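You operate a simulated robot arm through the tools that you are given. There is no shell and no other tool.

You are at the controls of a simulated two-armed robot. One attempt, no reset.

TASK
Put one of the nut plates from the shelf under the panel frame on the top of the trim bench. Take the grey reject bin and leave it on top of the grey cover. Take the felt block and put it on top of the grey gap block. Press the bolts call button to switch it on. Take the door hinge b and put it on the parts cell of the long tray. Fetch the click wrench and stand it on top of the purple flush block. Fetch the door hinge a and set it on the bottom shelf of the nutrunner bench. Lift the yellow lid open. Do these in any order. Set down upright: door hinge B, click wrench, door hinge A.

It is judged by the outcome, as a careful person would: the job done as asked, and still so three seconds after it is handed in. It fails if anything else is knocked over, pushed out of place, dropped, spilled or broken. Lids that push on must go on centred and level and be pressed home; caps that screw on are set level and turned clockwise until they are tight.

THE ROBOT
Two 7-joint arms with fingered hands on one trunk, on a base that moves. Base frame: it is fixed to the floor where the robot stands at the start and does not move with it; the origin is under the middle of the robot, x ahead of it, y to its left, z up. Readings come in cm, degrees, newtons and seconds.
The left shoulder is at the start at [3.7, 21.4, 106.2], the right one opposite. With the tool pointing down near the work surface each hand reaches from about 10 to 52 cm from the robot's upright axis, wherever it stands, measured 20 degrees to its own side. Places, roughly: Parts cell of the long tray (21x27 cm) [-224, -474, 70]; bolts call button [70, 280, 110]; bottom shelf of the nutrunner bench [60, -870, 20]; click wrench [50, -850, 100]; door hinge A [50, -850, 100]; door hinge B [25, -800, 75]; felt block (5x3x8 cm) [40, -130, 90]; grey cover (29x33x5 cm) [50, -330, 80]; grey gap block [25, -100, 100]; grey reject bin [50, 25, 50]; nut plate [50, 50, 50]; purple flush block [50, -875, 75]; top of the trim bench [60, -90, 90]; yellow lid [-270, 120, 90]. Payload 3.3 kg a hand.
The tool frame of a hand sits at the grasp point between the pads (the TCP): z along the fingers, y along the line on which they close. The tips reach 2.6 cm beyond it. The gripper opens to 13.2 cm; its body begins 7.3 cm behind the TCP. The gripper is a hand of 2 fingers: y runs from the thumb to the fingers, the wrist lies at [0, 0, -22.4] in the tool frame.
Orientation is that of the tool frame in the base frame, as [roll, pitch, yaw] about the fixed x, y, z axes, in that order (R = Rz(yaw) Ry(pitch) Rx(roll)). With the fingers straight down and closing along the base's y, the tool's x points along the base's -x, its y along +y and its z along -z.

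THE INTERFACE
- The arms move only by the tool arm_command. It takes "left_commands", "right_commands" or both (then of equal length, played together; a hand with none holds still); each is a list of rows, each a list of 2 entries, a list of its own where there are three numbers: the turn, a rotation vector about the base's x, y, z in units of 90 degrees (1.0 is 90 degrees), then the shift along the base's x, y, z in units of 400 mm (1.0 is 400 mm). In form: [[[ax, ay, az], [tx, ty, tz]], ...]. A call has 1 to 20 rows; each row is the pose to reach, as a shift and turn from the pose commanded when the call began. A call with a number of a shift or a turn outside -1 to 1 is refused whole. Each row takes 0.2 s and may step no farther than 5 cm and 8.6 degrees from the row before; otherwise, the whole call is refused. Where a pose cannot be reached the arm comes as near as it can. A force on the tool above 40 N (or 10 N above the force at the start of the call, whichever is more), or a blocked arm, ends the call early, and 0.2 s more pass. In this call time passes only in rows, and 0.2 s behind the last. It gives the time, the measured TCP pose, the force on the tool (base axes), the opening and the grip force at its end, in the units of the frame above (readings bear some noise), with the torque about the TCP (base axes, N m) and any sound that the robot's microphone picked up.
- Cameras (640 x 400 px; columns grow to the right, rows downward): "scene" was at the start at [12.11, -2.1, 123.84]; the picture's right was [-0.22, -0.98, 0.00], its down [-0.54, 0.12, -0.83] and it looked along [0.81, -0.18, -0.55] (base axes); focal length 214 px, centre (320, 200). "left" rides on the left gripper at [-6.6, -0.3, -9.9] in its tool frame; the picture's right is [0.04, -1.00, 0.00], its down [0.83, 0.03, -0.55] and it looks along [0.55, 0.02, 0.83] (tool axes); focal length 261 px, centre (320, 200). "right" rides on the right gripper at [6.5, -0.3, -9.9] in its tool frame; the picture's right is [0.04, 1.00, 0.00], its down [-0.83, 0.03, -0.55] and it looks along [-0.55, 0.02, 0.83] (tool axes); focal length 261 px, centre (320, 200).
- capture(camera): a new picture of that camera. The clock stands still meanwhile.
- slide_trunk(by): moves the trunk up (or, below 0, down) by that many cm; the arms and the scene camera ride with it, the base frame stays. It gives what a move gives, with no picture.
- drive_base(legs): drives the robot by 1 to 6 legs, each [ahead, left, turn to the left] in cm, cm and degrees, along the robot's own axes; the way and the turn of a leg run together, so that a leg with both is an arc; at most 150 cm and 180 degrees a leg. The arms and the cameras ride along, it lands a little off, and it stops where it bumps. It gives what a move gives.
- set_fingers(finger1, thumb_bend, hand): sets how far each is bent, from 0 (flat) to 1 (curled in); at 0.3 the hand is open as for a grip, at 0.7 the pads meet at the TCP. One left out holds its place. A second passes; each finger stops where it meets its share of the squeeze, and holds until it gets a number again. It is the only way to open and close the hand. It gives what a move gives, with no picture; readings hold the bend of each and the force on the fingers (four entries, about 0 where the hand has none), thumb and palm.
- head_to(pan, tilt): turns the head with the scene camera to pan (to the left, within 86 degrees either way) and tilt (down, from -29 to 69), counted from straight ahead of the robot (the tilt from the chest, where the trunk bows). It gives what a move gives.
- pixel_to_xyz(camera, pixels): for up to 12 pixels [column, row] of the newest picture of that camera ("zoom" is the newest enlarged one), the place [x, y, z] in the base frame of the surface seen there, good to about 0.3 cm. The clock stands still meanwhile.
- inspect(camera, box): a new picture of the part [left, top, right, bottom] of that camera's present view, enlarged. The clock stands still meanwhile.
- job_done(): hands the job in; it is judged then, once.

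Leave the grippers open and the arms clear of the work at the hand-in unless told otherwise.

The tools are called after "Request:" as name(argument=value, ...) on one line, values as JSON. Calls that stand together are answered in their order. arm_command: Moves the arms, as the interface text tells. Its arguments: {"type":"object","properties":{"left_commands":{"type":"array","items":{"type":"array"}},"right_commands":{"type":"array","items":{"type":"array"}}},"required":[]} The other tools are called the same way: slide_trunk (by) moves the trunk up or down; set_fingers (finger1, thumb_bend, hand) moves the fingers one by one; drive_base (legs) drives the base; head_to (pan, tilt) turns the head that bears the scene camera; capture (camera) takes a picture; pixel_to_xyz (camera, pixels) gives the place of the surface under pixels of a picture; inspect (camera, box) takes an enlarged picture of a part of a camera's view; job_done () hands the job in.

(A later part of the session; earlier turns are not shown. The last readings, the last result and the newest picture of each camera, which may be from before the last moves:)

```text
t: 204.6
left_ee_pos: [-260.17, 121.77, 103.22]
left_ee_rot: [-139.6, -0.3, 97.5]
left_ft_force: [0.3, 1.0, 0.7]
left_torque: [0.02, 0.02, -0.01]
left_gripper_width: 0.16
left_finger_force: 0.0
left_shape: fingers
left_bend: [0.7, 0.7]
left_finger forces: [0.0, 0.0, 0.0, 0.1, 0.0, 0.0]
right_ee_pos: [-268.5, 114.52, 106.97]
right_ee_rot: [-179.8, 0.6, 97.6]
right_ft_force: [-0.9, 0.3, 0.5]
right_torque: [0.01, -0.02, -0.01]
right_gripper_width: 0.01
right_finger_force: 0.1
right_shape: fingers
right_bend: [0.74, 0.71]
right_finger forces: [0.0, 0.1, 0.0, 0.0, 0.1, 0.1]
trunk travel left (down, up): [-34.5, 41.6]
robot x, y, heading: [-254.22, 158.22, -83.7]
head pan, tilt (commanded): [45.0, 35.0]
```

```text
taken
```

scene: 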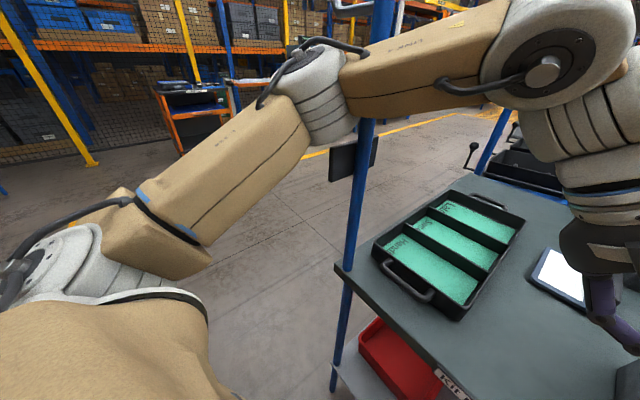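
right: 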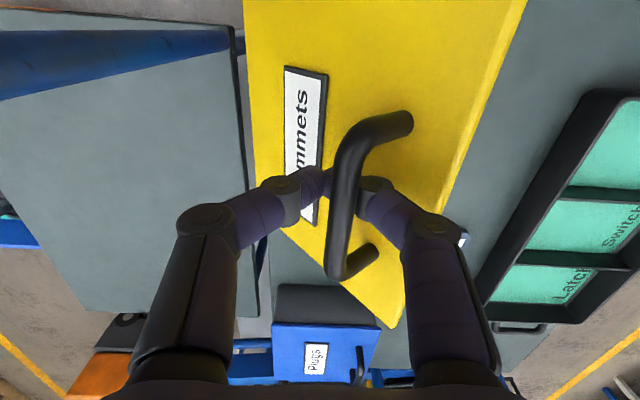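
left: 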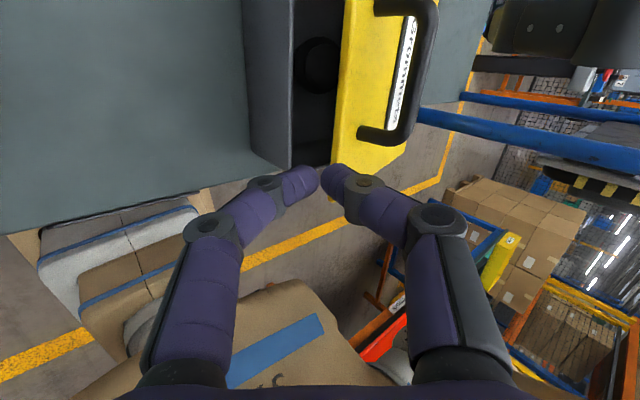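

The left elbow is touching the post at (375,90). I will look back at the lid to see how it rests before untangling.

Request:
head_to(pan=-8, tilt=42)

Request:
capture(camera="scene")

Request:
inspect(camera="scene", box=[250, 120, 450, 280])

```text
t: 205.8
left_ee_pos: [-260.13, 121.88, 103.27]
left_ee_rot: [-139.6, -0.3, 97.6]
left_ft_force: [-0.7, 0.0, -0.8]
left_torque: [-0.01, 0.0, 0.02]
left_gripper_width: 0.17
left_finger_force: 0.1
left_shape: fingers
left_bend: [0.7, 0.7]
left_finger forces: [0.0, 0.1, 0.0, 0.0, 0.1, 0.1]
right_ee_pos: [-268.51, 114.5, 107.11]
right_ee_rot: [-179.8, 0.6, 97.6]
right_ft_force: [0.7, 0.6, 0.5]
right_torque: [-0.03, -0.03, -0.04]
right_gripper_width: 0.0
right_finger_force: 0.1
right_shape: fingers
right_bend: [0.74, 0.71]
right_finger forces: [0.0, 0.0, 0.0, 0.1, 0.1, 0.0]
trunk travel left (down, up): [-34.5, 41.6]
robot x, y, heading: [-253.78, 158.47, -83.8]
head pan, tilt (commanded): [-8.0, 42.0]
```

```text
taken
```

scene: 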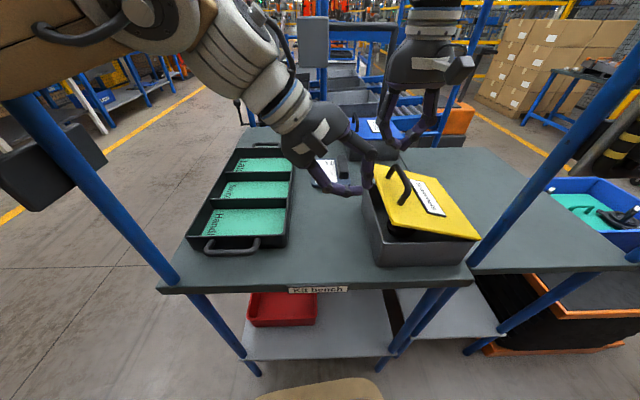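

```text
2.50 times, centred on (350, 200) of scene
```

zoom: 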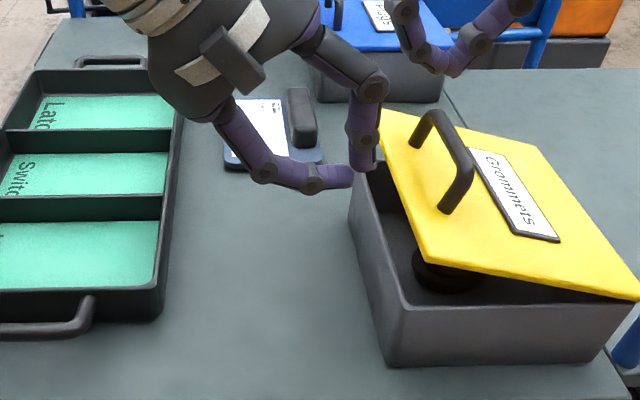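

The lid holds its angle by itself, so its hinge has friction and one hand is enough. I will first retract the left hand along the way it came, up and back toward +x.

Request:
arm_command(left_commands=[[[0, 0, 0], [0.03, 0.01, 0.07]], [[0, -0.03, 0], [0.08, 0.03, 0.14]], [[0, -0.11, 0], [0.15, 0.05, 0.17]], [[0, -0.19, 0], [0.23, 0.07, 0.2]], [[0, -0.27, 0], [0.31, 0.09, 0.22]], [[0, -0.35, 0], [0.39, 0.11, 0.24]], [[0, -0.44, 0], [0.46, 0.13, 0.25]]], right_commands=[[[0, 0, 0], [0, 0, 0.03]], [[0, 0, 0], [0, 0, 0.06]], [[0, 0, 0], [0, 0, 0.09]], [[0, 0, 0], [0, 0, 0.1]], [[0, 0, 0], [0, 0, 0.1]], [[0, 0, 0], [0, 0, 0.1]], [[0, 0, 0], [0, 0, 0.1]]])

Request:
capture(camera="scene")

```text
t: 207.4
left_ee_pos: [-242.23, 125.34, 112.48]
left_ee_rot: [-179.4, 3.2, 96.8]
left_ft_force: [0.0, 0.0, -0.1]
left_torque: [0.01, 0.0, 0.03]
left_gripper_width: 0.15
left_finger_force: 0.1
left_shape: fingers
left_bend: [0.7, 0.7]
left_finger forces: [0.0, 0.1, 0.1, 0.0, 0.0, 0.0]
right_ee_pos: [-268.63, 114.81, 107.55]
right_ee_rot: [179.7, -0.5, 97.5]
right_ft_force: [-0.8, 0.5, 0.1]
right_torque: [-0.01, -0.01, -0.01]
right_gripper_width: 0.0
right_finger_force: 0.0
right_shape: fingers
right_bend: [0.74, 0.71]
right_finger forces: [0.0, 0.0, 0.0, 0.0, 0.0, 0.0]
right hand out of reach, approached as far as the arm can: row 1, 2, 3, 4, 5, 6, 7
trunk travel left (down, up): [-34.5, 41.6]
robot x, y, heading: [-254.11, 158.72, -84.0]
head pan, tilt (commanded): [-8.0, 42.0]
```

```text
taken
```

scene: 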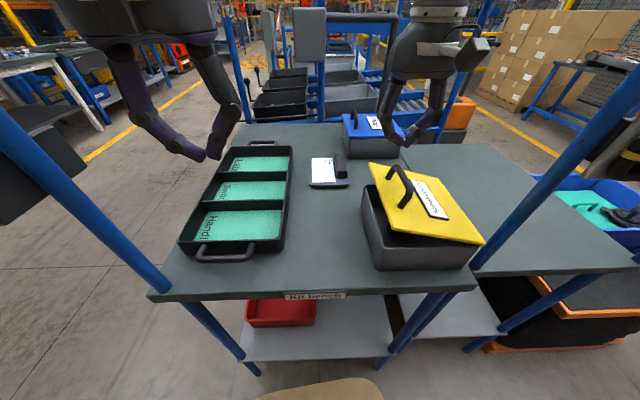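

The left hand is clear and the lid stays about 20° open by itself. I will back off 10 cm, square up the heading, and raise the trunk 10 cm for better reach.

Request:
drive_base(legs=[[-10, 0, 0], [0, 0, -6]])

Request:
slide_trunk(by=10)

Request:
head_to(pan=0, tilt=45)

Request:
capture(camera="scene")

```text
t: 209.1
left_ee_pos: [-246.8, 134.11, 112.49]
left_ee_rot: [-179.4, 3.3, 90.9]
left_ft_force: [-0.2, 0.0, -0.6]
left_torque: [-0.01, 0.04, -0.01]
left_gripper_width: 0.18
left_finger_force: 0.1
left_shape: fingers
left_bend: [0.7, 0.7]
left_finger forces: [0.1, 0.0, 0.1, 0.0, 0.1, 0.1]
right_ee_pos: [-273.98, 126.35, 107.78]
right_ee_rot: [179.8, -0.6, 91.5]
right_ft_force: [0.0, -0.7, -1.4]
right_torque: [0.0, -0.03, -0.01]
right_gripper_width: 0.0
right_finger_force: 0.0
right_shape: fingers
right_bend: [0.74, 0.71]
right_finger forces: [0.0, 0.0, 0.0, 0.1, 0.0, 0.0]
trunk travel left (down, up): [-34.5, 41.6]
robot x, y, heading: [-255.17, 168.49, -90.1]
head pan, tilt (commanded): [-8.0, 42.0]
```

```text
t: 210.4
left_ee_pos: [-246.95, 134.17, 122.22]
left_ee_rot: [-179.4, 3.2, 90.8]
left_ft_force: [-0.5, 0.5, -0.4]
left_torque: [0.01, 0.01, 0.0]
left_gripper_width: 0.14
left_finger_force: 0.0
left_shape: fingers
left_bend: [0.7, 0.7]
left_finger forces: [0.0, 0.0, 0.0, 0.1, 0.0, 0.0]
right_ee_pos: [-274.06, 127.11, 118.99]
right_ee_rot: [179.7, 1.3, 91.4]
right_ft_force: [-0.1, 0.3, -0.3]
right_torque: [-0.04, -0.01, -0.01]
right_gripper_width: 0.0
right_finger_force: 0.0
right_shape: fingers
right_bend: [0.74, 0.71]
right_finger forces: [0.0, 0.1, 0.0, 0.1, 0.0, 0.0]
trunk travel left (down, up): [-44.5, 31.6]
robot x, y, heading: [-255.02, 168.56, -90.5]
head pan, tilt (commanded): [-8.0, 42.0]
```

```text
t: 211.1
left_ee_pos: [-246.88, 134.2, 122.37]
left_ee_rot: [-179.3, 3.3, 90.8]
left_ft_force: [-0.3, -0.6, 1.0]
left_torque: [-0.01, 0.0, -0.03]
left_gripper_width: 0.17
left_finger_force: 0.0
left_shape: fingers
left_bend: [0.7, 0.7]
left_finger forces: [0.0, 0.1, 0.1, 0.0, 0.0, 0.0]
right_ee_pos: [-273.97, 127.22, 119.13]
right_ee_rot: [179.8, 1.4, 91.6]
right_ft_force: [-0.2, 0.9, 0.0]
right_torque: [0.01, 0.01, -0.03]
right_gripper_width: 0.0
right_finger_force: 0.0
right_shape: fingers
right_bend: [0.74, 0.71]
right_finger forces: [0.1, 0.0, 0.0, 0.0, 0.0, 0.0]
trunk travel left (down, up): [-44.5, 31.6]
robot x, y, heading: [-255.08, 168.33, -89.7]
head pan, tilt (commanded): [0.0, 45.0]
```

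```text
taken
```

scene: 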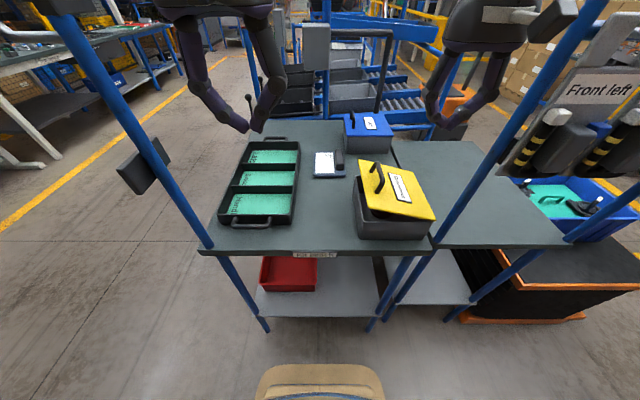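

The lid still stands slightly open. I will zoom in and measure the handle and lid edge now.

Request:
inspect(camera="scene", box=[330, 140, 450, 250])

Request:
pixel_to_xyz(camera="scene", pixels=[[378, 170], [380, 177], [383, 185], [376, 164], [380, 192], [362, 165], [367, 207], [432, 217], [410, 180], [470, 195], [455, 222]])

```text
3.64 times, centred on (390, 195) of scene
```

zoom: 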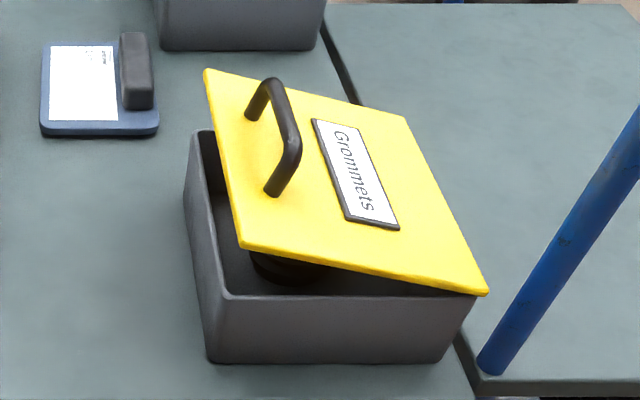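

```text
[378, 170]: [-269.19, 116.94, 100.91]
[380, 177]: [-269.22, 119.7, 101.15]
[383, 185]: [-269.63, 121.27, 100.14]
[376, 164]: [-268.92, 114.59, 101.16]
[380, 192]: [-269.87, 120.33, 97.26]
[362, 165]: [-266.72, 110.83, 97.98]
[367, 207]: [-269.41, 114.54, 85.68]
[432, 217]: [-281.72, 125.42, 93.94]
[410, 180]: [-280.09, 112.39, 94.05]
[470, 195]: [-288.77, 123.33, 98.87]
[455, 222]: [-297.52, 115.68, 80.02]
```

The bar is now centred at about (-269.2,117,100.5), lid about 15°. I will drive 8 cm closer, open the right hand, and come over the bar again.

Request:
drive_base(legs=[[8, 0, 0]])

Request:
set_fingers(hand="right", finger1=0.5, thumb_bend=0.5)

Request:
arm_command(right_commands=[[[0, 0, 0], [0.06, -0.05, -0.06]], [[0, 0, 0], [0.12, -0.1, -0.14]], [[0, 0, 0], [0.12, -0.1, -0.24]], [[0, 0, 0], [0.12, -0.1, -0.32]]])

Request:
capture(camera="right")

```text
t: 212.1
left_ee_pos: [-246.88, 126.02, 122.35]
left_ee_rot: [-179.4, 3.2, 90.9]
left_ft_force: [-0.3, 0.0, 0.4]
left_torque: [0.03, 0.0, -0.02]
left_gripper_width: 0.16
left_finger_force: 0.0
left_shape: fingers
left_bend: [0.7, 0.7]
left_finger forces: [0.0, 0.0, 0.0, 0.0, 0.1, 0.0]
right_ee_pos: [-273.9, 119.14, 118.95]
right_ee_rot: [179.7, 1.3, 91.6]
right_ft_force: [-0.4, 0.3, 0.6]
right_torque: [0.01, 0.0, -0.02]
right_gripper_width: 0.0
right_finger_force: 0.0
right_shape: fingers
right_bend: [0.74, 0.71]
right_finger forces: [0.1, 0.0, 0.0, 0.1, 0.0, 0.1]
trunk travel left (down, up): [-44.5, 31.6]
robot x, y, heading: [-255.17, 160.02, -90.0]
head pan, tilt (commanded): [0.0, 45.0]
```

```text
t: 213.1
left_ee_pos: [-246.72, 126.23, 122.34]
left_ee_rot: [-179.3, 3.3, 90.9]
left_ft_force: [-0.7, 0.6, -0.9]
left_torque: [0.05, -0.03, 0.03]
left_gripper_width: 0.16
left_finger_force: 0.1
left_shape: fingers
left_bend: [0.7, 0.7]
left_finger forces: [0.0, 0.0, 0.0, 0.0, 0.0, 0.1]
right_ee_pos: [-273.85, 119.1, 119.05]
right_ee_rot: [179.7, 1.4, 91.6]
right_ft_force: [0.4, -0.3, 0.4]
right_torque: [0.0, 0.02, 0.01]
right_gripper_width: 6.57
right_finger_force: 0.1
right_shape: fingers
right_bend: [0.5, 0.5]
right_finger forces: [0.0, 0.0, 0.0, 0.0, 0.0, 0.0]
trunk travel left (down, up): [-44.5, 31.6]
robot x, y, heading: [-255.2, 161.18, -89.7]
head pan, tilt (commanded): [0.0, 45.0]
```

```text
t: 214.1
left_ee_pos: [-246.63, 126.27, 122.27]
left_ee_rot: [-179.3, 3.2, 90.9]
left_ft_force: [-0.2, 0.5, 0.5]
left_torque: [0.06, -0.02, -0.04]
left_gripper_width: 0.17
left_finger_force: 0.1
left_shape: fingers
left_bend: [0.7, 0.7]
left_finger forces: [0.0, 0.0, 0.0, 0.0, 0.0, 0.0]
right_ee_pos: [-269.16, 115.25, 106.27]
right_ee_rot: [179.6, 1.4, 91.6]
right_ft_force: [-0.1, -0.5, 0.4]
right_torque: [-0.01, 0.0, 0.0]
right_gripper_width: 6.59
right_finger_force: 0.0
right_shape: fingers
right_bend: [0.5, 0.5]
right_finger forces: [0.1, 0.0, 0.0, 0.1, 0.0, 0.1]
trunk travel left (down, up): [-44.5, 31.6]
robot x, y, heading: [-255.03, 160.9, -90.0]
head pan, tilt (commanded): [0.0, 45.0]
```

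```text
taken
```

right: 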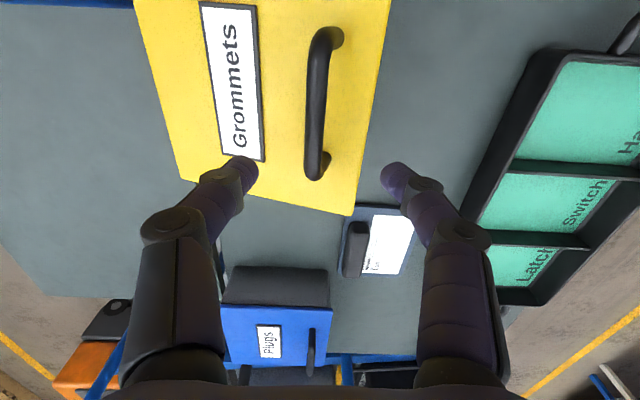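

The bar is centred between the fingers at column 318. I will lower 5.2 cm and close around it.

Request:
arm_command(right_commands=[[[0, 0, 0], [0, 0.006, -0.07]], [[0, 0, 0], [0, 0.006, -0.13]]])

Request:
set_fingers(hand="right", finger1=0.75, thumb_bend=0.75)

Request:
capture(camera="right")

```text
t: 214.7
left_ee_pos: [-246.71, 126.23, 122.39]
left_ee_rot: [-179.3, 3.2, 90.8]
left_ft_force: [-0.3, 0.5, 0.5]
left_torque: [0.0, 0.0, 0.01]
left_gripper_width: 0.19
left_finger_force: 0.1
left_shape: fingers
left_bend: [0.7, 0.7]
left_finger forces: [0.0, 0.0, 0.0, 0.0, 0.1, 0.0]
right_ee_pos: [-269.21, 115.66, 100.95]
right_ee_rot: [179.8, 1.3, 91.7]
right_ft_force: [1.5, -0.1, 0.4]
right_torque: [0.01, 0.0, 0.01]
right_gripper_width: 6.6
right_finger_force: 0.0
right_shape: fingers
right_bend: [0.5, 0.5]
right_finger forces: [0.0, 0.0, 0.1, 0.0, 0.1, 0.1]
trunk travel left (down, up): [-44.5, 31.6]
robot x, y, heading: [-255.1, 160.47, -89.7]
head pan, tilt (commanded): [0.0, 45.0]
```

```text
t: 215.7
left_ee_pos: [-246.67, 126.26, 122.45]
left_ee_rot: [-179.3, 3.3, 91.0]
left_ft_force: [0.1, 1.4, -0.2]
left_torque: [0.01, 0.01, 0.0]
left_gripper_width: 0.18
left_finger_force: 0.1
left_shape: fingers
left_bend: [0.7, 0.7]
left_finger forces: [0.0, 0.0, 0.0, 0.1, 0.0, 0.0]
right_ee_pos: [-269.08, 115.63, 100.91]
right_ee_rot: [179.6, 1.4, 91.5]
right_ft_force: [9.0, 1.8, -0.7]
right_torque: [0.08, -0.62, -0.05]
right_gripper_width: 2.65
right_finger_force: 13.0
right_shape: fingers
right_bend: [0.61, 0.68]
right_finger forces: [16.8, 0.0, 0.0, 0.0, 8.6, 0.0]
trunk travel left (down, up): [-44.5, 31.6]
robot x, y, heading: [-254.82, 160.69, -89.8]
head pan, tilt (commanded): [0.0, 45.0]
```

```text
taken
```

right: 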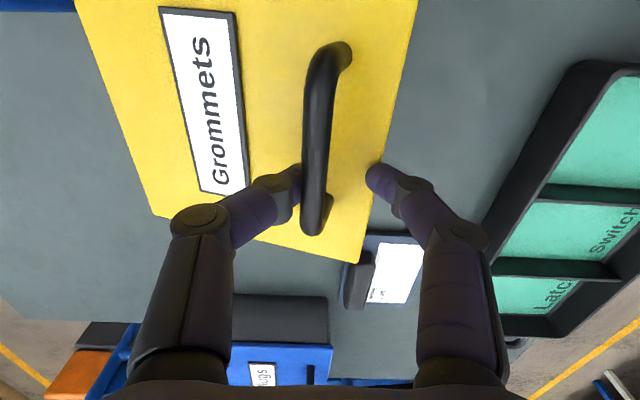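

The +x finger is pressing on the raised lid edge. I will open, raise 1.3 cm, and close again.

Request:
set_fingers(hand="right", finger1=0.5, thumb_bend=0.5)

Request:
arm_command(right_commands=[[[0, 0, 0], [-0.005, 0, 0.033]]])

Request:
set_fingers(hand="right", finger1=0.75, thumb_bend=0.75)

Request:
capture(camera="right")

```text
t: 216.7
left_ee_pos: [-246.83, 126.29, 122.25]
left_ee_rot: [-179.4, 3.3, 90.9]
left_ft_force: [-0.2, 0.7, 0.3]
left_torque: [-0.02, -0.01, 0.01]
left_gripper_width: 0.16
left_finger_force: 0.1
left_shape: fingers
left_bend: [0.7, 0.7]
left_finger forces: [0.0, 0.0, 0.0, 0.0, 0.1, 0.1]
right_ee_pos: [-269.23, 115.55, 100.98]
right_ee_rot: [179.7, 1.3, 91.7]
right_ft_force: [0.7, 0.3, -0.4]
right_torque: [-0.01, -0.03, 0.03]
right_gripper_width: 6.61
right_finger_force: 0.0
right_shape: fingers
right_bend: [0.5, 0.5]
right_finger forces: [0.0, 0.0, 0.1, 0.0, 0.0, 0.0]
trunk travel left (down, up): [-44.5, 31.6]
robot x, y, heading: [-254.9, 160.59, -89.8]
head pan, tilt (commanded): [0.0, 45.0]
```

```text
t: 217.1
left_ee_pos: [-246.77, 126.39, 122.29]
left_ee_rot: [-179.3, 3.3, 90.9]
left_ft_force: [-0.5, -0.3, 0.3]
left_torque: [0.01, 0.0, 0.01]
left_gripper_width: 0.17
left_finger_force: 0.1
left_shape: fingers
left_bend: [0.7, 0.7]
left_finger forces: [0.0, 0.0, 0.0, 0.1, 0.0, 0.0]
right_ee_pos: [-269.45, 115.55, 102.29]
right_ee_rot: [179.7, 1.5, 91.6]
right_ft_force: [0.7, 0.1, 0.3]
right_torque: [-0.01, -0.02, -0.03]
right_gripper_width: 6.59
right_finger_force: 0.0
right_shape: fingers
right_bend: [0.5, 0.5]
right_finger forces: [0.1, 0.1, 0.0, 0.0, 0.0, 0.0]
trunk travel left (down, up): [-44.5, 31.6]
robot x, y, heading: [-255.3, 160.58, -89.8]
head pan, tilt (commanded): [0.0, 45.0]
```

```text
t: 218.1
left_ee_pos: [-246.63, 126.3, 122.23]
left_ee_rot: [-179.5, 3.2, 91.0]
left_ft_force: [-1.0, -1.0, 0.5]
left_torque: [0.06, 0.0, 0.01]
left_gripper_width: 0.18
left_finger_force: 0.1
left_shape: fingers
left_bend: [0.7, 0.7]
left_finger forces: [0.0, 0.0, 0.0, 0.1, 0.1, 0.0]
right_ee_pos: [-269.49, 115.48, 102.25]
right_ee_rot: [179.8, 1.4, 91.6]
right_ft_force: [-2.5, -0.3, -3.7]
right_torque: [-0.03, 0.06, 0.0]
right_gripper_width: 0.85
right_finger_force: 8.7
right_shape: fingers
right_bend: [0.71, 0.68]
right_finger forces: [7.0, 0.0, 0.0, 0.0, 9.8, 0.0]
trunk travel left (down, up): [-44.5, 31.6]
robot x, y, heading: [-254.98, 160.44, -89.9]
head pan, tilt (commanded): [0.0, 45.0]
```

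```text
taken
```

right: 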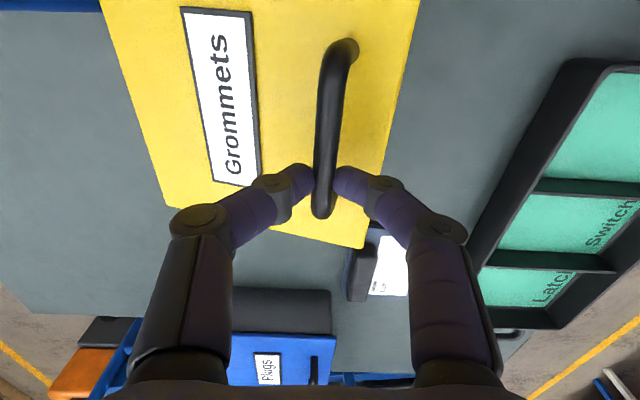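

The bar is now pinched (0.85 cm, 8 N). I will lift along the arc up to about 62°.

Request:
arm_command(right_commands=[[[0, 0, 0], [-0.03, 0, 0.042]], [[0, 0, 0], [-0.066, 0, 0.079]], [[0, 0, 0], [-0.107, 0, 0.111]], [[0, 0, 0], [-0.152, 0, 0.137]], [[0, 0, 0], [-0.2, 0, 0.156]], [[0, 0, 0], [-0.25, 0, 0.168]]])

Request:
capture(camera="scene")

Request:
capture(camera="right")

```text
t: 219.5
left_ee_pos: [-246.69, 126.26, 122.36]
left_ee_rot: [-179.3, 3.3, 91.0]
left_ft_force: [-0.4, 0.4, 0.1]
left_torque: [-0.02, -0.01, -0.03]
left_gripper_width: 0.15
left_finger_force: 0.1
left_shape: fingers
left_bend: [0.7, 0.7]
left_finger forces: [0.0, 0.0, 0.1, 0.0, 0.0, 0.1]
right_ee_pos: [-279.32, 115.42, 108.95]
right_ee_rot: [179.7, 1.4, 91.5]
right_ft_force: [0.7, -0.2, 0.6]
right_torque: [0.01, -0.03, 0.01]
right_gripper_width: 0.65
right_finger_force: 6.4
right_shape: fingers
right_bend: [0.73, 0.72]
right_finger forces: [7.2, 0.0, 0.1, 0.0, 6.7, 0.0]
trunk travel left (down, up): [-44.5, 31.6]
robot x, y, heading: [-255.18, 160.63, -89.7]
head pan, tilt (commanded): [0.0, 45.0]
```

```text
taken
```

scene: 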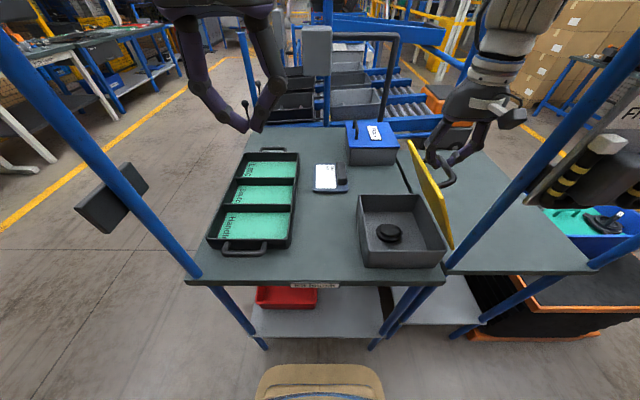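

```text
taken
```

right: 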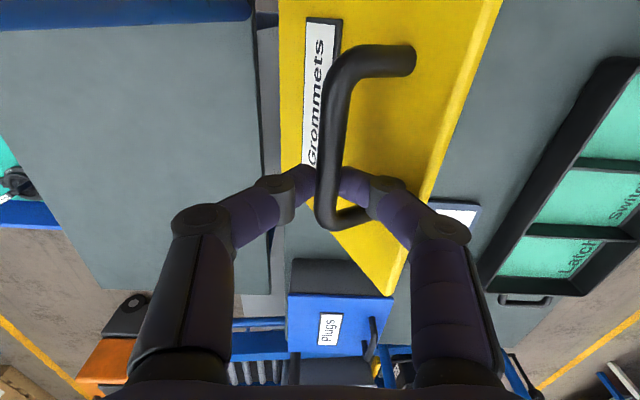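

The lid is at about 62°, with no contact elsewhere. I will move on 2 cm to about 70°, as far as the post allows, then open carefully (mostly the thumb, on the far side) and rise clear.

Request:
arm_command(right_commands=[[[0, 0, 0], [-0.025, 0, 0.003]], [[0, 0, 0], [-0.05, 0, 0.005]]])

Request:
set_fingers(hand="right", finger1=0.63, thumb_bend=0.48)

Request:
capture(camera="right")

Request:
inspect(camera="scene", box=[340, 40, 580, 260])

```text
t: 220.1
left_ee_pos: [-246.79, 126.24, 122.32]
left_ee_rot: [-179.4, 3.2, 90.9]
left_ft_force: [-0.2, -0.7, -0.1]
left_torque: [-0.02, 0.01, 0.01]
left_gripper_width: 0.16
left_finger_force: 0.0
left_shape: fingers
left_bend: [0.7, 0.7]
left_finger forces: [0.0, 0.0, 0.0, 0.2, 0.0, 0.0]
right_ee_pos: [-281.28, 115.5, 109.19]
right_ee_rot: [179.7, 1.4, 91.5]
right_ft_force: [1.3, -0.1, 0.2]
right_torque: [0.01, -0.07, -0.01]
right_gripper_width: 0.53
right_finger_force: 6.3
right_shape: fingers
right_bend: [0.73, 0.72]
right_finger forces: [6.7, 0.0, 0.1, 0.0, 6.2, 0.1]
trunk travel left (down, up): [-44.5, 31.6]
robot x, y, heading: [-254.96, 160.36, -89.9]
head pan, tilt (commanded): [0.0, 45.0]
```

```text
t: 221.1
left_ee_pos: [-246.78, 126.32, 122.41]
left_ee_rot: [-179.3, 3.2, 90.9]
left_ft_force: [-1.2, 0.4, -0.7]
left_torque: [0.0, -0.04, -0.01]
left_gripper_width: 0.2
left_finger_force: 0.0
left_shape: fingers
left_bend: [0.7, 0.7]
left_finger forces: [0.1, 0.0, 0.0, 0.0, 0.0, 0.0]
right_ee_pos: [-281.25, 115.56, 109.16]
right_ee_rot: [179.7, 1.4, 91.7]
right_ft_force: [0.3, 0.4, 0.5]
right_torque: [0.03, 0.0, 0.04]
right_gripper_width: 4.8
right_finger_force: 0.0
right_shape: fingers
right_bend: [0.63, 0.48]
right_finger forces: [0.0, 0.0, 0.1, 0.0, 0.0, 0.0]
trunk travel left (down, up): [-44.5, 31.6]
robot x, y, heading: [-255.16, 160.2, -90.0]
head pan, tilt (commanded): [0.0, 45.0]
```

```text
taken
```

right: 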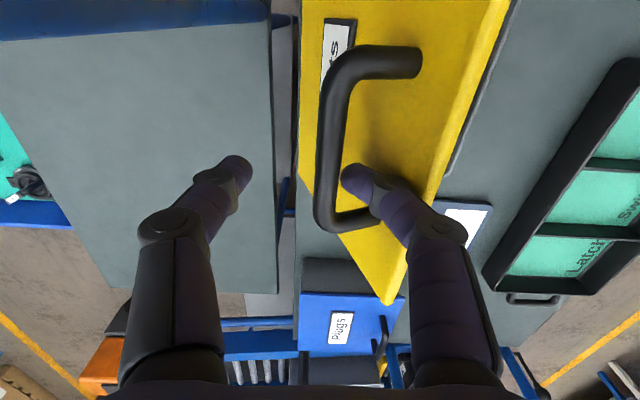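

```text
1.82 times, centred on (460, 150) of scene
```

zoom: 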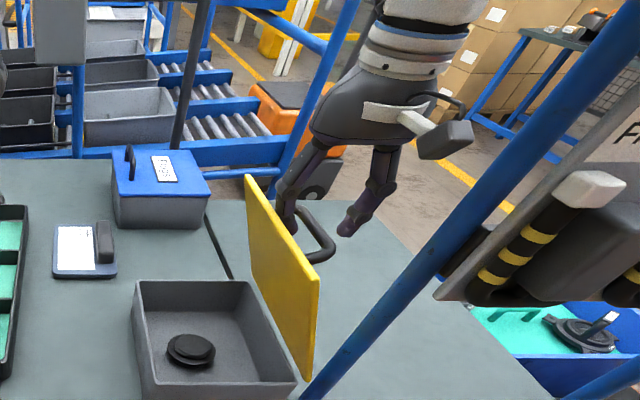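

The lid holds on its own at about 68°. I will raise the right hand straight up out of the handle.

Request:
arm_command(right_commands=[[[0, 0, 0], [0, 0, 0.05]], [[0, 0, 0], [0, 0, 0.12]], [[0, 0, 0], [0, 0, 0.2]]])

Request:
inspect(camera="scene", box=[340, 40, 580, 260])

```text
t: 221.9
left_ee_pos: [-246.8, 126.11, 122.48]
left_ee_rot: [-179.4, 3.2, 90.9]
left_ft_force: [0.2, -0.5, 0.0]
left_torque: [0.01, 0.06, -0.01]
left_gripper_width: 0.19
left_finger_force: 0.1
left_shape: fingers
left_bend: [0.7, 0.7]
left_finger forces: [0.1, 0.1, 0.0, 0.0, 0.1, 0.0]
right_ee_pos: [-281.42, 115.6, 115.1]
right_ee_rot: [179.7, 1.5, 91.6]
right_ft_force: [0.2, -0.3, 0.0]
right_torque: [0.01, -0.02, 0.0]
right_gripper_width: 4.77
right_finger_force: 0.1
right_shape: fingers
right_bend: [0.63, 0.48]
right_finger forces: [0.0, 0.0, 0.0, 0.1, 0.1, 0.0]
right hand out of reach, approached as far as the arm can: row 3
trunk travel left (down, up): [-44.5, 31.6]
robot x, y, heading: [-255.32, 160.71, -90.0]
head pan, tilt (commanded): [0.0, 45.0]
```

```text
1.82 times, centred on (460, 150) of scene
```

zoom: 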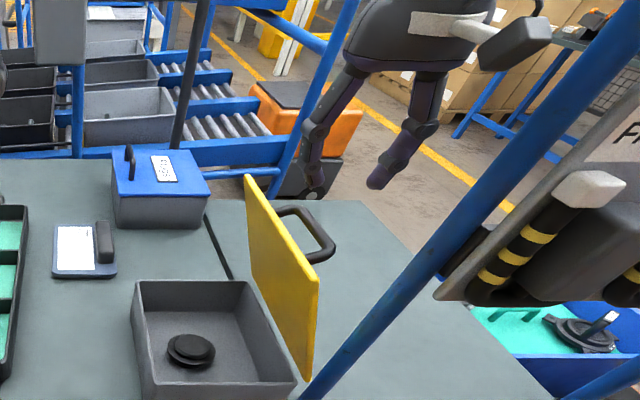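

The lid stays up by itself. I will move the right hand over to the front side of the lid, close its fingers and lower it there to push.

Request:
arm_command(right_commands=[[[0, 0, 0], [0.08, 0, 0.01]], [[0, 0, 0], [0.17, 0, 0.02]], [[0, 0, 0], [0.27, 0, 0.02]], [[0, 0, 0], [0.37, 0, 0.02]]])

Request:
set_fingers(hand="right", finger1=0.7, thumb_bend=0.7)

Request:
capture(camera="right")

```text
t: 222.9
left_ee_pos: [-246.66, 126.28, 122.42]
left_ee_rot: [-179.3, 3.3, 91.0]
left_ft_force: [-0.1, 0.1, 1.5]
left_torque: [0.01, -0.02, -0.03]
left_gripper_width: 0.16
left_finger_force: 0.1
left_shape: fingers
left_bend: [0.7, 0.7]
left_finger forces: [0.0, 0.1, 0.1, 0.1, 0.0, 0.0]
right_ee_pos: [-266.08, 116.38, 115.65]
right_ee_rot: [179.6, 1.4, 91.6]
right_ft_force: [0.5, -0.7, 0.3]
right_torque: [-0.04, 0.01, 0.0]
right_gripper_width: 4.8
right_finger_force: 0.0
right_shape: fingers
right_bend: [0.63, 0.48]
right_finger forces: [0.1, 0.0, 0.0, 0.0, 0.1, 0.0]
right hand out of reach, approached as far as the arm can: row 2, 3, 4
trunk travel left (down, up): [-44.5, 31.6]
robot x, y, heading: [-255.17, 160.51, -89.8]
head pan, tilt (commanded): [0.0, 45.0]
```

```text
t: 223.9
left_ee_pos: [-246.75, 126.33, 122.43]
left_ee_rot: [-179.3, 3.3, 90.9]
left_ft_force: [0.3, 0.0, 0.5]
left_torque: [0.0, 0.01, 0.0]
left_gripper_width: 0.19
left_finger_force: 0.0
left_shape: fingers
left_bend: [0.7, 0.7]
left_finger forces: [0.1, 0.0, 0.0, 0.1, 0.0, 0.0]
right_ee_pos: [-266.18, 116.51, 115.68]
right_ee_rot: [179.6, 1.4, 91.6]
right_ft_force: [0.3, 0.1, -0.4]
right_torque: [0.0, 0.0, 0.0]
right_gripper_width: 0.22
right_finger_force: 0.0
right_shape: fingers
right_bend: [0.7, 0.7]
right_finger forces: [0.0, 0.0, 0.0, 0.1, 0.0, 0.0]
trunk travel left (down, up): [-44.5, 31.6]
robot x, y, heading: [-254.97, 160.4, -89.7]
head pan, tilt (commanded): [0.0, 45.0]
```

```text
taken
```

right: 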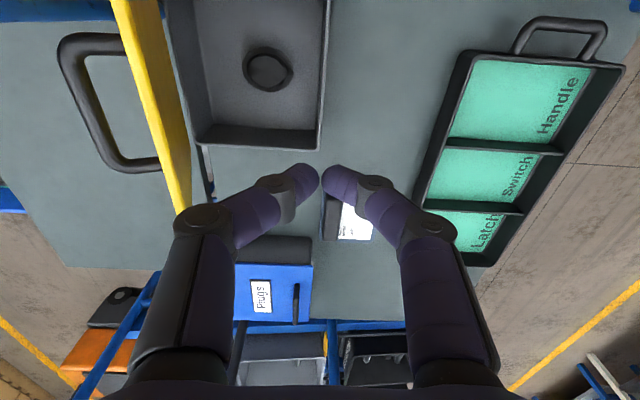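

The lid is on the left in this view. I will lower the hand in front of it to z 103, then push toward -x in steps.

Request:
arm_command(right_commands=[[[0, 0, 0], [0, 0, -0.1]], [[0, 0, 0], [0, 0, -0.2]], [[0, 0, 0], [0, 0, -0.31]], [[0, 0, 0], [-0.1, 0, -0.31]], [[0, 0, 0], [-0.15, 0, -0.31]]])

Request:
inspect(camera="scene", box=[340, 40, 580, 260])

```text
t: 225.1
left_ee_pos: [-245.79, 126.54, 122.51]
left_ee_rot: [-178.8, 3.4, 91.1]
left_ft_force: [-0.5, -0.9, 0.2]
left_torque: [-0.02, -0.01, 0.02]
left_gripper_width: 0.19
left_finger_force: 0.0
left_shape: fingers
left_bend: [0.7, 0.7]
left_finger forces: [0.1, 0.0, 0.0, 0.0, 0.0, 0.1]
right_ee_pos: [-271.4, 116.89, 103.91]
right_ee_rot: [-179.7, 1.8, 91.9]
right_ft_force: [0.5, 0.4, -0.8]
right_torque: [0.01, -0.01, -0.01]
right_gripper_width: 0.2
right_finger_force: 0.1
right_shape: fingers
right_bend: [0.7, 0.7]
right_finger forces: [0.0, 0.0, 0.0, 0.0, 0.1, 0.0]
trunk travel left (down, up): [-44.5, 31.6]
robot x, y, heading: [-255.16, 160.74, -89.6]
head pan, tilt (commanded): [0.0, 45.0]
```

```text
1.82 times, centred on (460, 150) of scene
```

zoom: 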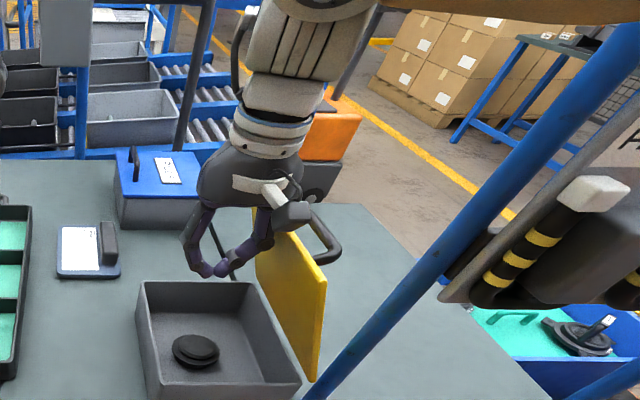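

The knuckle is pushing the lid further open. I will continue another 6 cm slowly.

Request:
arm_command(right_commands=[[[0, 0, 0], [-0.04, 0, 0]], [[0, 0, 0], [-0.08, 0, 0.005]], [[0, 0, 0], [-0.12, 0, 0.01]], [[0, 0, 0], [-0.16, 0, 0.01]]])

Request:
inspect(camera="scene", box=[340, 40, 580, 260])

```text
t: 226.3
left_ee_pos: [-243.27, 125.64, 122.54]
left_ee_rot: [-179.0, 3.6, 93.4]
left_ft_force: [-1.3, -0.1, 0.1]
left_torque: [0.02, -0.03, 0.01]
left_gripper_width: 0.15
left_finger_force: 0.1
left_shape: fingers
left_bend: [0.7, 0.7]
left_finger forces: [0.1, 0.1, 0.0, 0.0, 0.1, 0.1]
right_ee_pos: [-274.62, 113.98, 104.83]
right_ee_rot: [-179.7, 2.3, 94.5]
right_ft_force: [1.2, -0.4, -0.8]
right_torque: [0.0, 0.05, 0.0]
right_gripper_width: 0.15
right_finger_force: 0.9
right_shape: fingers
right_bend: [0.7, 0.7]
right_finger forces: [0.1, 0.0, 0.0, 0.0, 1.1, 0.1]
trunk travel left (down, up): [-44.5, 31.6]
robot x, y, heading: [-253.88, 158.32, -87.6]
head pan, tilt (commanded): [0.0, 45.0]
stopped in row 4 (right hand): the arm was blocked; the commanded pose is now the measured one
```

```text
1.82 times, centred on (460, 150) of scene
```

zoom: 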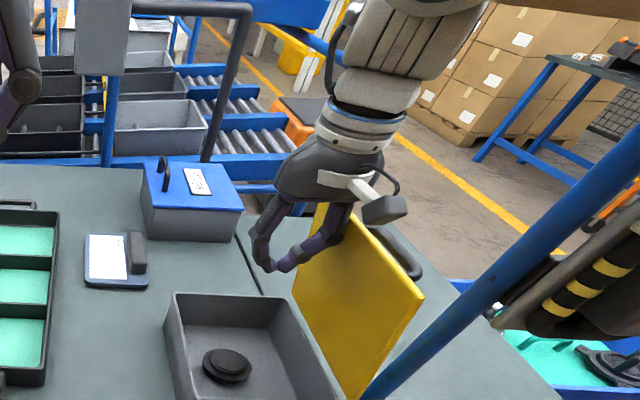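

The arm was blocked again, though the lid now looks near vertical. I will measure the lid's angle and look at what the right arm touches.

Request:
pixel_to_xyz(camera="zoom", pixels=[[418, 300], [325, 215], [345, 340], [372, 385], [310, 275], [375, 300], [395, 255], [410, 275]])

Request:
head_to(pan=-45, tilt=35)

Request:
capture(camera="scene")

```text
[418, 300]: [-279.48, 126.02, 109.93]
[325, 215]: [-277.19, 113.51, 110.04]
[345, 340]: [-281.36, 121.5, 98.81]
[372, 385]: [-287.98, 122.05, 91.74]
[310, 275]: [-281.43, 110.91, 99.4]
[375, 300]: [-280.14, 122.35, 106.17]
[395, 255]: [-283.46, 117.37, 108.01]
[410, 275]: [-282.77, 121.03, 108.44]
```

```text
t: 227.5
left_ee_pos: [-243.37, 125.47, 122.51]
left_ee_rot: [-179.0, 3.6, 93.3]
left_ft_force: [-1.2, 0.6, -0.9]
left_torque: [0.05, -0.01, 0.0]
left_gripper_width: 0.15
left_finger_force: 0.0
left_shape: fingers
left_bend: [0.7, 0.7]
left_finger forces: [0.0, 0.0, 0.0, 0.0, 0.0, 0.0]
right_ee_pos: [-274.83, 113.85, 104.84]
right_ee_rot: [-179.7, 2.4, 94.3]
right_ft_force: [0.2, 0.8, -0.2]
right_torque: [-0.01, 0.04, 0.0]
right_gripper_width: 0.15
right_finger_force: 0.5
right_shape: fingers
right_bend: [0.7, 0.7]
right_finger forces: [0.0, 0.1, 0.1, 0.1, 0.4, 0.0]
trunk travel left (down, up): [-44.5, 31.6]
robot x, y, heading: [-253.82, 158.57, -87.5]
head pan, tilt (commanded): [-45.0, 35.0]
```

```text
taken
```

scene: 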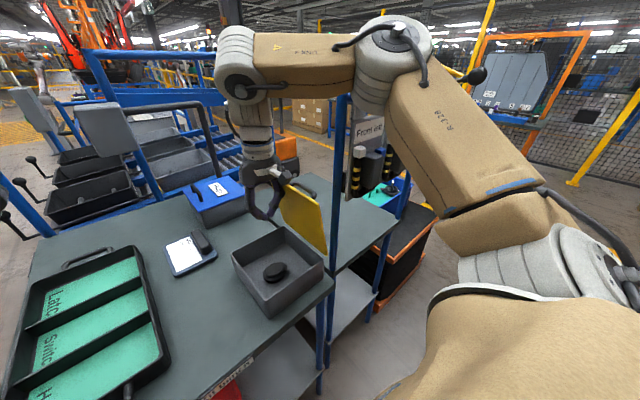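

The right elbow, near (390,60) in the picture, is touching the post's top. The lid is now at about 80°. I will measure the elbow and the post top.

Request:
pixel_to_xyz(camera="scene", pixels=[[375, 90], [395, 60], [350, 60], [342, 105], [341, 150], [338, 200], [430, 90], [470, 150], [360, 95], [245, 90]])

Request:
inspect(camera="scene", box=[260, 20, 440, 200])

```text
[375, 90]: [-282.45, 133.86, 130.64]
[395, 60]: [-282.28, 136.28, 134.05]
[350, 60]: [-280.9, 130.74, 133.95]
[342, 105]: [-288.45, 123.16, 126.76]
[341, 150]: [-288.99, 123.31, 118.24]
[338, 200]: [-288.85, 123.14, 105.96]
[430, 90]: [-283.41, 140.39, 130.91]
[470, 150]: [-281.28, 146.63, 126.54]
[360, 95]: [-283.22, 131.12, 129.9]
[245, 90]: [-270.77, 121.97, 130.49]
```

```text
2.22 times, centred on (350, 110) of scene
```

zoom: 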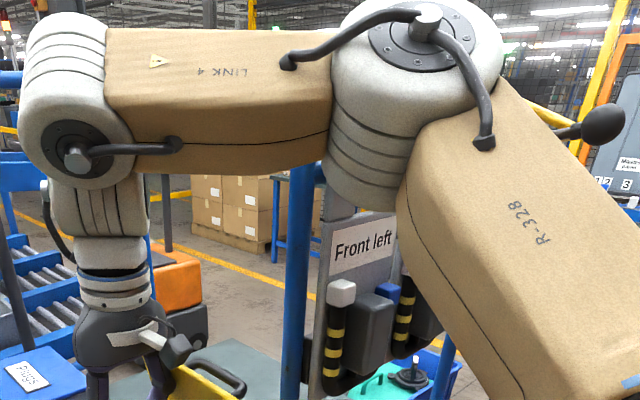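

The elbow is close to the rack beside the post. A small right turn of the base swings the hand toward -x and takes the elbow away from the rack, so I will finish the push that way with a 5° turn.

Request:
drive_base(legs=[[0, 0, -5]])

Request:
head_to(pan=-10, tilt=45)

Request:
capture(camera="scene")

```text
t: 228.3
left_ee_pos: [-243.86, 123.11, 122.46]
left_ee_rot: [-178.9, 3.6, 90.5]
left_ft_force: [0.3, -0.2, -0.4]
left_torque: [-0.01, 0.0, 0.01]
left_gripper_width: 0.18
left_finger_force: 0.1
left_shape: fingers
left_bend: [0.7, 0.7]
left_finger forces: [0.1, 0.0, 0.1, 0.0, 0.0, 0.0]
right_ee_pos: [-275.84, 113.01, 104.78]
right_ee_rot: [-179.6, 2.2, 91.6]
right_ft_force: [1.1, -0.5, 0.1]
right_torque: [-0.01, -0.03, -0.01]
right_gripper_width: 0.17
right_finger_force: 0.1
right_shape: fingers
right_bend: [0.7, 0.7]
right_finger forces: [0.1, 0.1, 0.1, 0.1, 0.0, 0.0]
trunk travel left (down, up): [-44.5, 31.6]
robot x, y, heading: [-253.03, 156.43, -90.0]
head pan, tilt (commanded): [-45.0, 35.0]
```

```text
t: 229.4
left_ee_pos: [-245.07, 122.47, 121.96]
left_ee_rot: [-179.9, 3.3, 90.8]
left_ft_force: [0.4, 0.7, -0.8]
left_torque: [-0.03, 0.03, -0.04]
left_gripper_width: 0.18
left_finger_force: 0.1
left_shape: fingers
left_bend: [0.7, 0.7]
left_finger forces: [0.0, 0.0, 0.0, 0.1, 0.1, 0.1]
right_ee_pos: [-276.83, 112.03, 104.4]
right_ee_rot: [179.8, 2.6, 92.2]
right_ft_force: [3.2, -2.1, -5.6]
right_torque: [0.15, 0.26, -0.04]
right_gripper_width: 0.17
right_finger_force: 0.0
right_shape: fingers
right_bend: [0.7, 0.7]
right_finger forces: [0.1, 0.1, 0.0, 0.1, 0.1, 0.0]
trunk travel left (down, up): [-44.5, 31.6]
robot x, y, heading: [-252.47, 156.09, -89.7]
head pan, tilt (commanded): [-10.0, 45.0]
```

```text
taken
```

scene: 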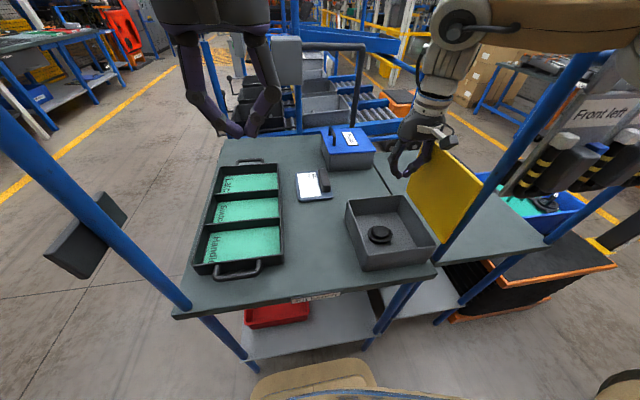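

I will measure the lid's angle again.

Request:
inspect(camera="scene", box=[340, 80, 540, 280])

Request:
pixel_to_xyz(camera="scene", pixels=[[440, 155], [475, 185], [455, 205], [440, 235], [420, 190], [412, 178], [460, 175], [448, 240], [430, 215]])

```text
2.00 times, centred on (440, 180) of scene
```

zoom: 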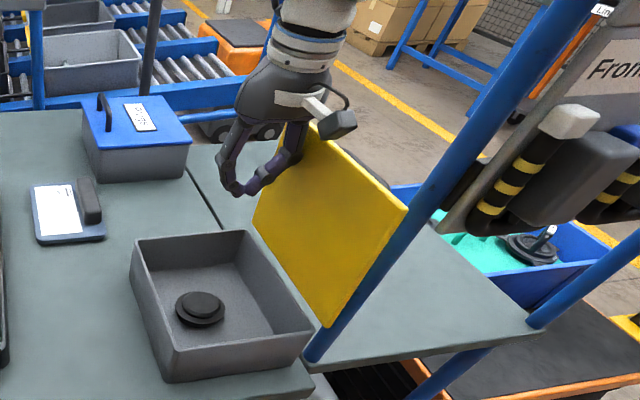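

```text
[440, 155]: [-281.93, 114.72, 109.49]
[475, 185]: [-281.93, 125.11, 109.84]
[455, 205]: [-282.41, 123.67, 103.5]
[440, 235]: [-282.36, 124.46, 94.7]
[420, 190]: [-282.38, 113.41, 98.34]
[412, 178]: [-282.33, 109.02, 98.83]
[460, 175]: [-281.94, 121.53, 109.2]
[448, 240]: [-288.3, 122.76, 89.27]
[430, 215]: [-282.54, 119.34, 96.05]
```

The lid's inner face now stands at x -282.4 from bottom to top, so it is at about 90°. I will pull the right hand away toward +x, then up, and see that the lid stays.

Request:
arm_command(right_commands=[[[0, 0, 0], [0.06, 0, 0]], [[0, 0, 0], [0.14, 0, 0]], [[0, 0, 0], [0.22, 0.01, 0.06]], [[0, 0, 0], [0.24, 0.03, 0.14]]])

Request:
capture(camera="scene")

Request:
pixel_to_xyz(camera="scene", pixels=[[440, 155], [475, 185], [455, 205], [440, 235], [420, 190]])

```text
t: 230.4
left_ee_pos: [-245.79, 120.87, 121.77]
left_ee_rot: [179.9, 2.8, 90.8]
left_ft_force: [1.0, 0.2, -0.3]
left_torque: [-0.03, 0.08, -0.05]
left_gripper_width: 0.17
left_finger_force: 0.1
left_shape: fingers
left_bend: [0.7, 0.7]
left_finger forces: [0.0, 0.0, 0.1, 0.1, 0.0, 0.0]
right_ee_pos: [-267.74, 112.32, 108.65]
right_ee_rot: [179.0, 1.3, 91.9]
right_ft_force: [1.6, 0.1, -0.6]
right_torque: [-0.05, 0.07, 0.01]
right_gripper_width: 0.17
right_finger_force: 0.1
right_shape: fingers
right_bend: [0.7, 0.7]
right_finger forces: [0.0, 0.0, 0.0, 0.1, 0.0, 0.0]
trunk travel left (down, up): [-44.5, 31.6]
robot x, y, heading: [-252.43, 155.85, -89.8]
head pan, tilt (commanded): [-10.0, 45.0]
```

```text
taken
```

scene: 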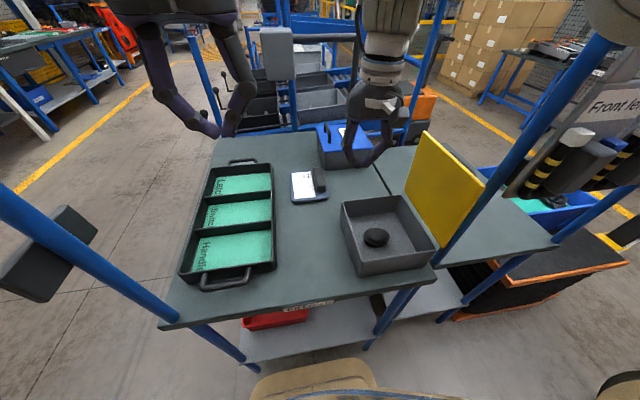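

```text
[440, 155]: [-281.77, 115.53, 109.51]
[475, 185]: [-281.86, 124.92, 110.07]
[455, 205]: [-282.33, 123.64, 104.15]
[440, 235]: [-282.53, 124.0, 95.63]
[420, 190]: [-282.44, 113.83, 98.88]
```

The lid stays open at about 90°. I will back straight out 45 cm.

Request:
drive_base(legs=[[-45, 0, 0]])

Request:
slide_trunk(by=-10)

Request:
head_to(pan=0, tilt=30)

Request:
capture(camera="scene")

```text
t: 233.1
left_ee_pos: [-247.07, 165.65, 121.77]
left_ee_rot: [179.5, 2.8, 90.2]
left_ft_force: [-0.6, 1.1, -0.1]
left_torque: [-0.01, 0.04, 0.04]
left_gripper_width: 0.16
left_finger_force: 0.1
left_shape: fingers
left_bend: [0.7, 0.7]
left_finger forces: [0.0, 0.0, 0.0, 0.0, 0.1, 0.0]
right_ee_pos: [-269.03, 157.14, 108.72]
right_ee_rot: [178.9, 1.4, 91.3]
right_ft_force: [0.2, 0.6, 0.8]
right_torque: [-0.01, 0.01, 0.01]
right_gripper_width: 0.17
right_finger_force: 0.1
right_shape: fingers
right_bend: [0.7, 0.7]
right_finger forces: [0.0, 0.1, 0.0, 0.1, 0.1, 0.1]
trunk travel left (down, up): [-44.5, 31.6]
robot x, y, heading: [-252.23, 200.77, -90.1]
head pan, tilt (commanded): [-10.0, 45.0]
```

```text
t: 234.4
left_ee_pos: [-247.17, 165.54, 111.97]
left_ee_rot: [179.6, 2.8, 90.2]
left_ft_force: [-0.7, 0.3, 0.1]
left_torque: [0.0, -0.02, -0.01]
left_gripper_width: 0.17
left_finger_force: 0.1
left_shape: fingers
left_bend: [0.7, 0.7]
left_finger forces: [0.0, 0.0, 0.0, 0.0, 0.1, 0.1]
right_ee_pos: [-269.06, 157.28, 98.66]
right_ee_rot: [178.9, 1.5, 91.3]
right_ft_force: [-0.1, 0.7, -0.4]
right_torque: [0.01, 0.03, 0.03]
right_gripper_width: 0.17
right_finger_force: 0.0
right_shape: fingers
right_bend: [0.7, 0.7]
right_finger forces: [0.1, 0.1, 0.2, 0.1, 0.1, 0.0]
trunk travel left (down, up): [-34.5, 41.6]
robot x, y, heading: [-252.39, 200.61, -90.5]
head pan, tilt (commanded): [-10.0, 45.0]
```

```text
t: 235.2
left_ee_pos: [-247.02, 165.47, 111.87]
left_ee_rot: [179.5, 2.8, 90.2]
left_ft_force: [0.2, 0.5, 0.4]
left_torque: [0.06, 0.02, 0.0]
left_gripper_width: 0.15
left_finger_force: 0.1
left_shape: fingers
left_bend: [0.7, 0.7]
left_finger forces: [0.0, 0.1, 0.2, 0.1, 0.0, 0.0]
right_ee_pos: [-269.05, 157.07, 98.78]
right_ee_rot: [178.8, 1.4, 91.3]
right_ft_force: [0.0, -0.4, -0.3]
right_torque: [0.0, -0.02, -0.01]
right_gripper_width: 0.16
right_finger_force: 0.0
right_shape: fingers
right_bend: [0.7, 0.7]
right_finger forces: [0.0, 0.0, 0.0, 0.0, 0.1, 0.0]
trunk travel left (down, up): [-34.5, 41.6]
robot x, y, heading: [-252.46, 200.92, -90.2]
head pan, tilt (commanded): [0.0, 30.0]
```

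```text
taken
```

scene: 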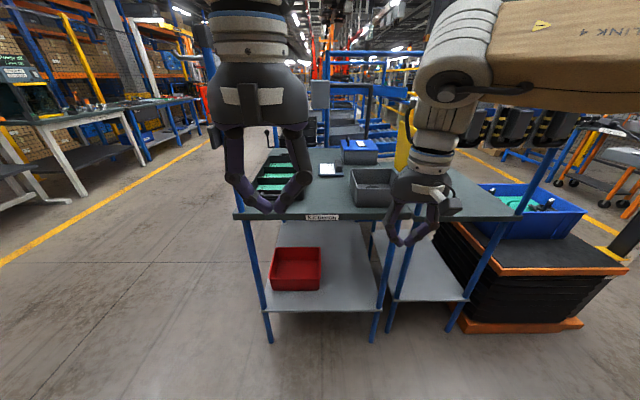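

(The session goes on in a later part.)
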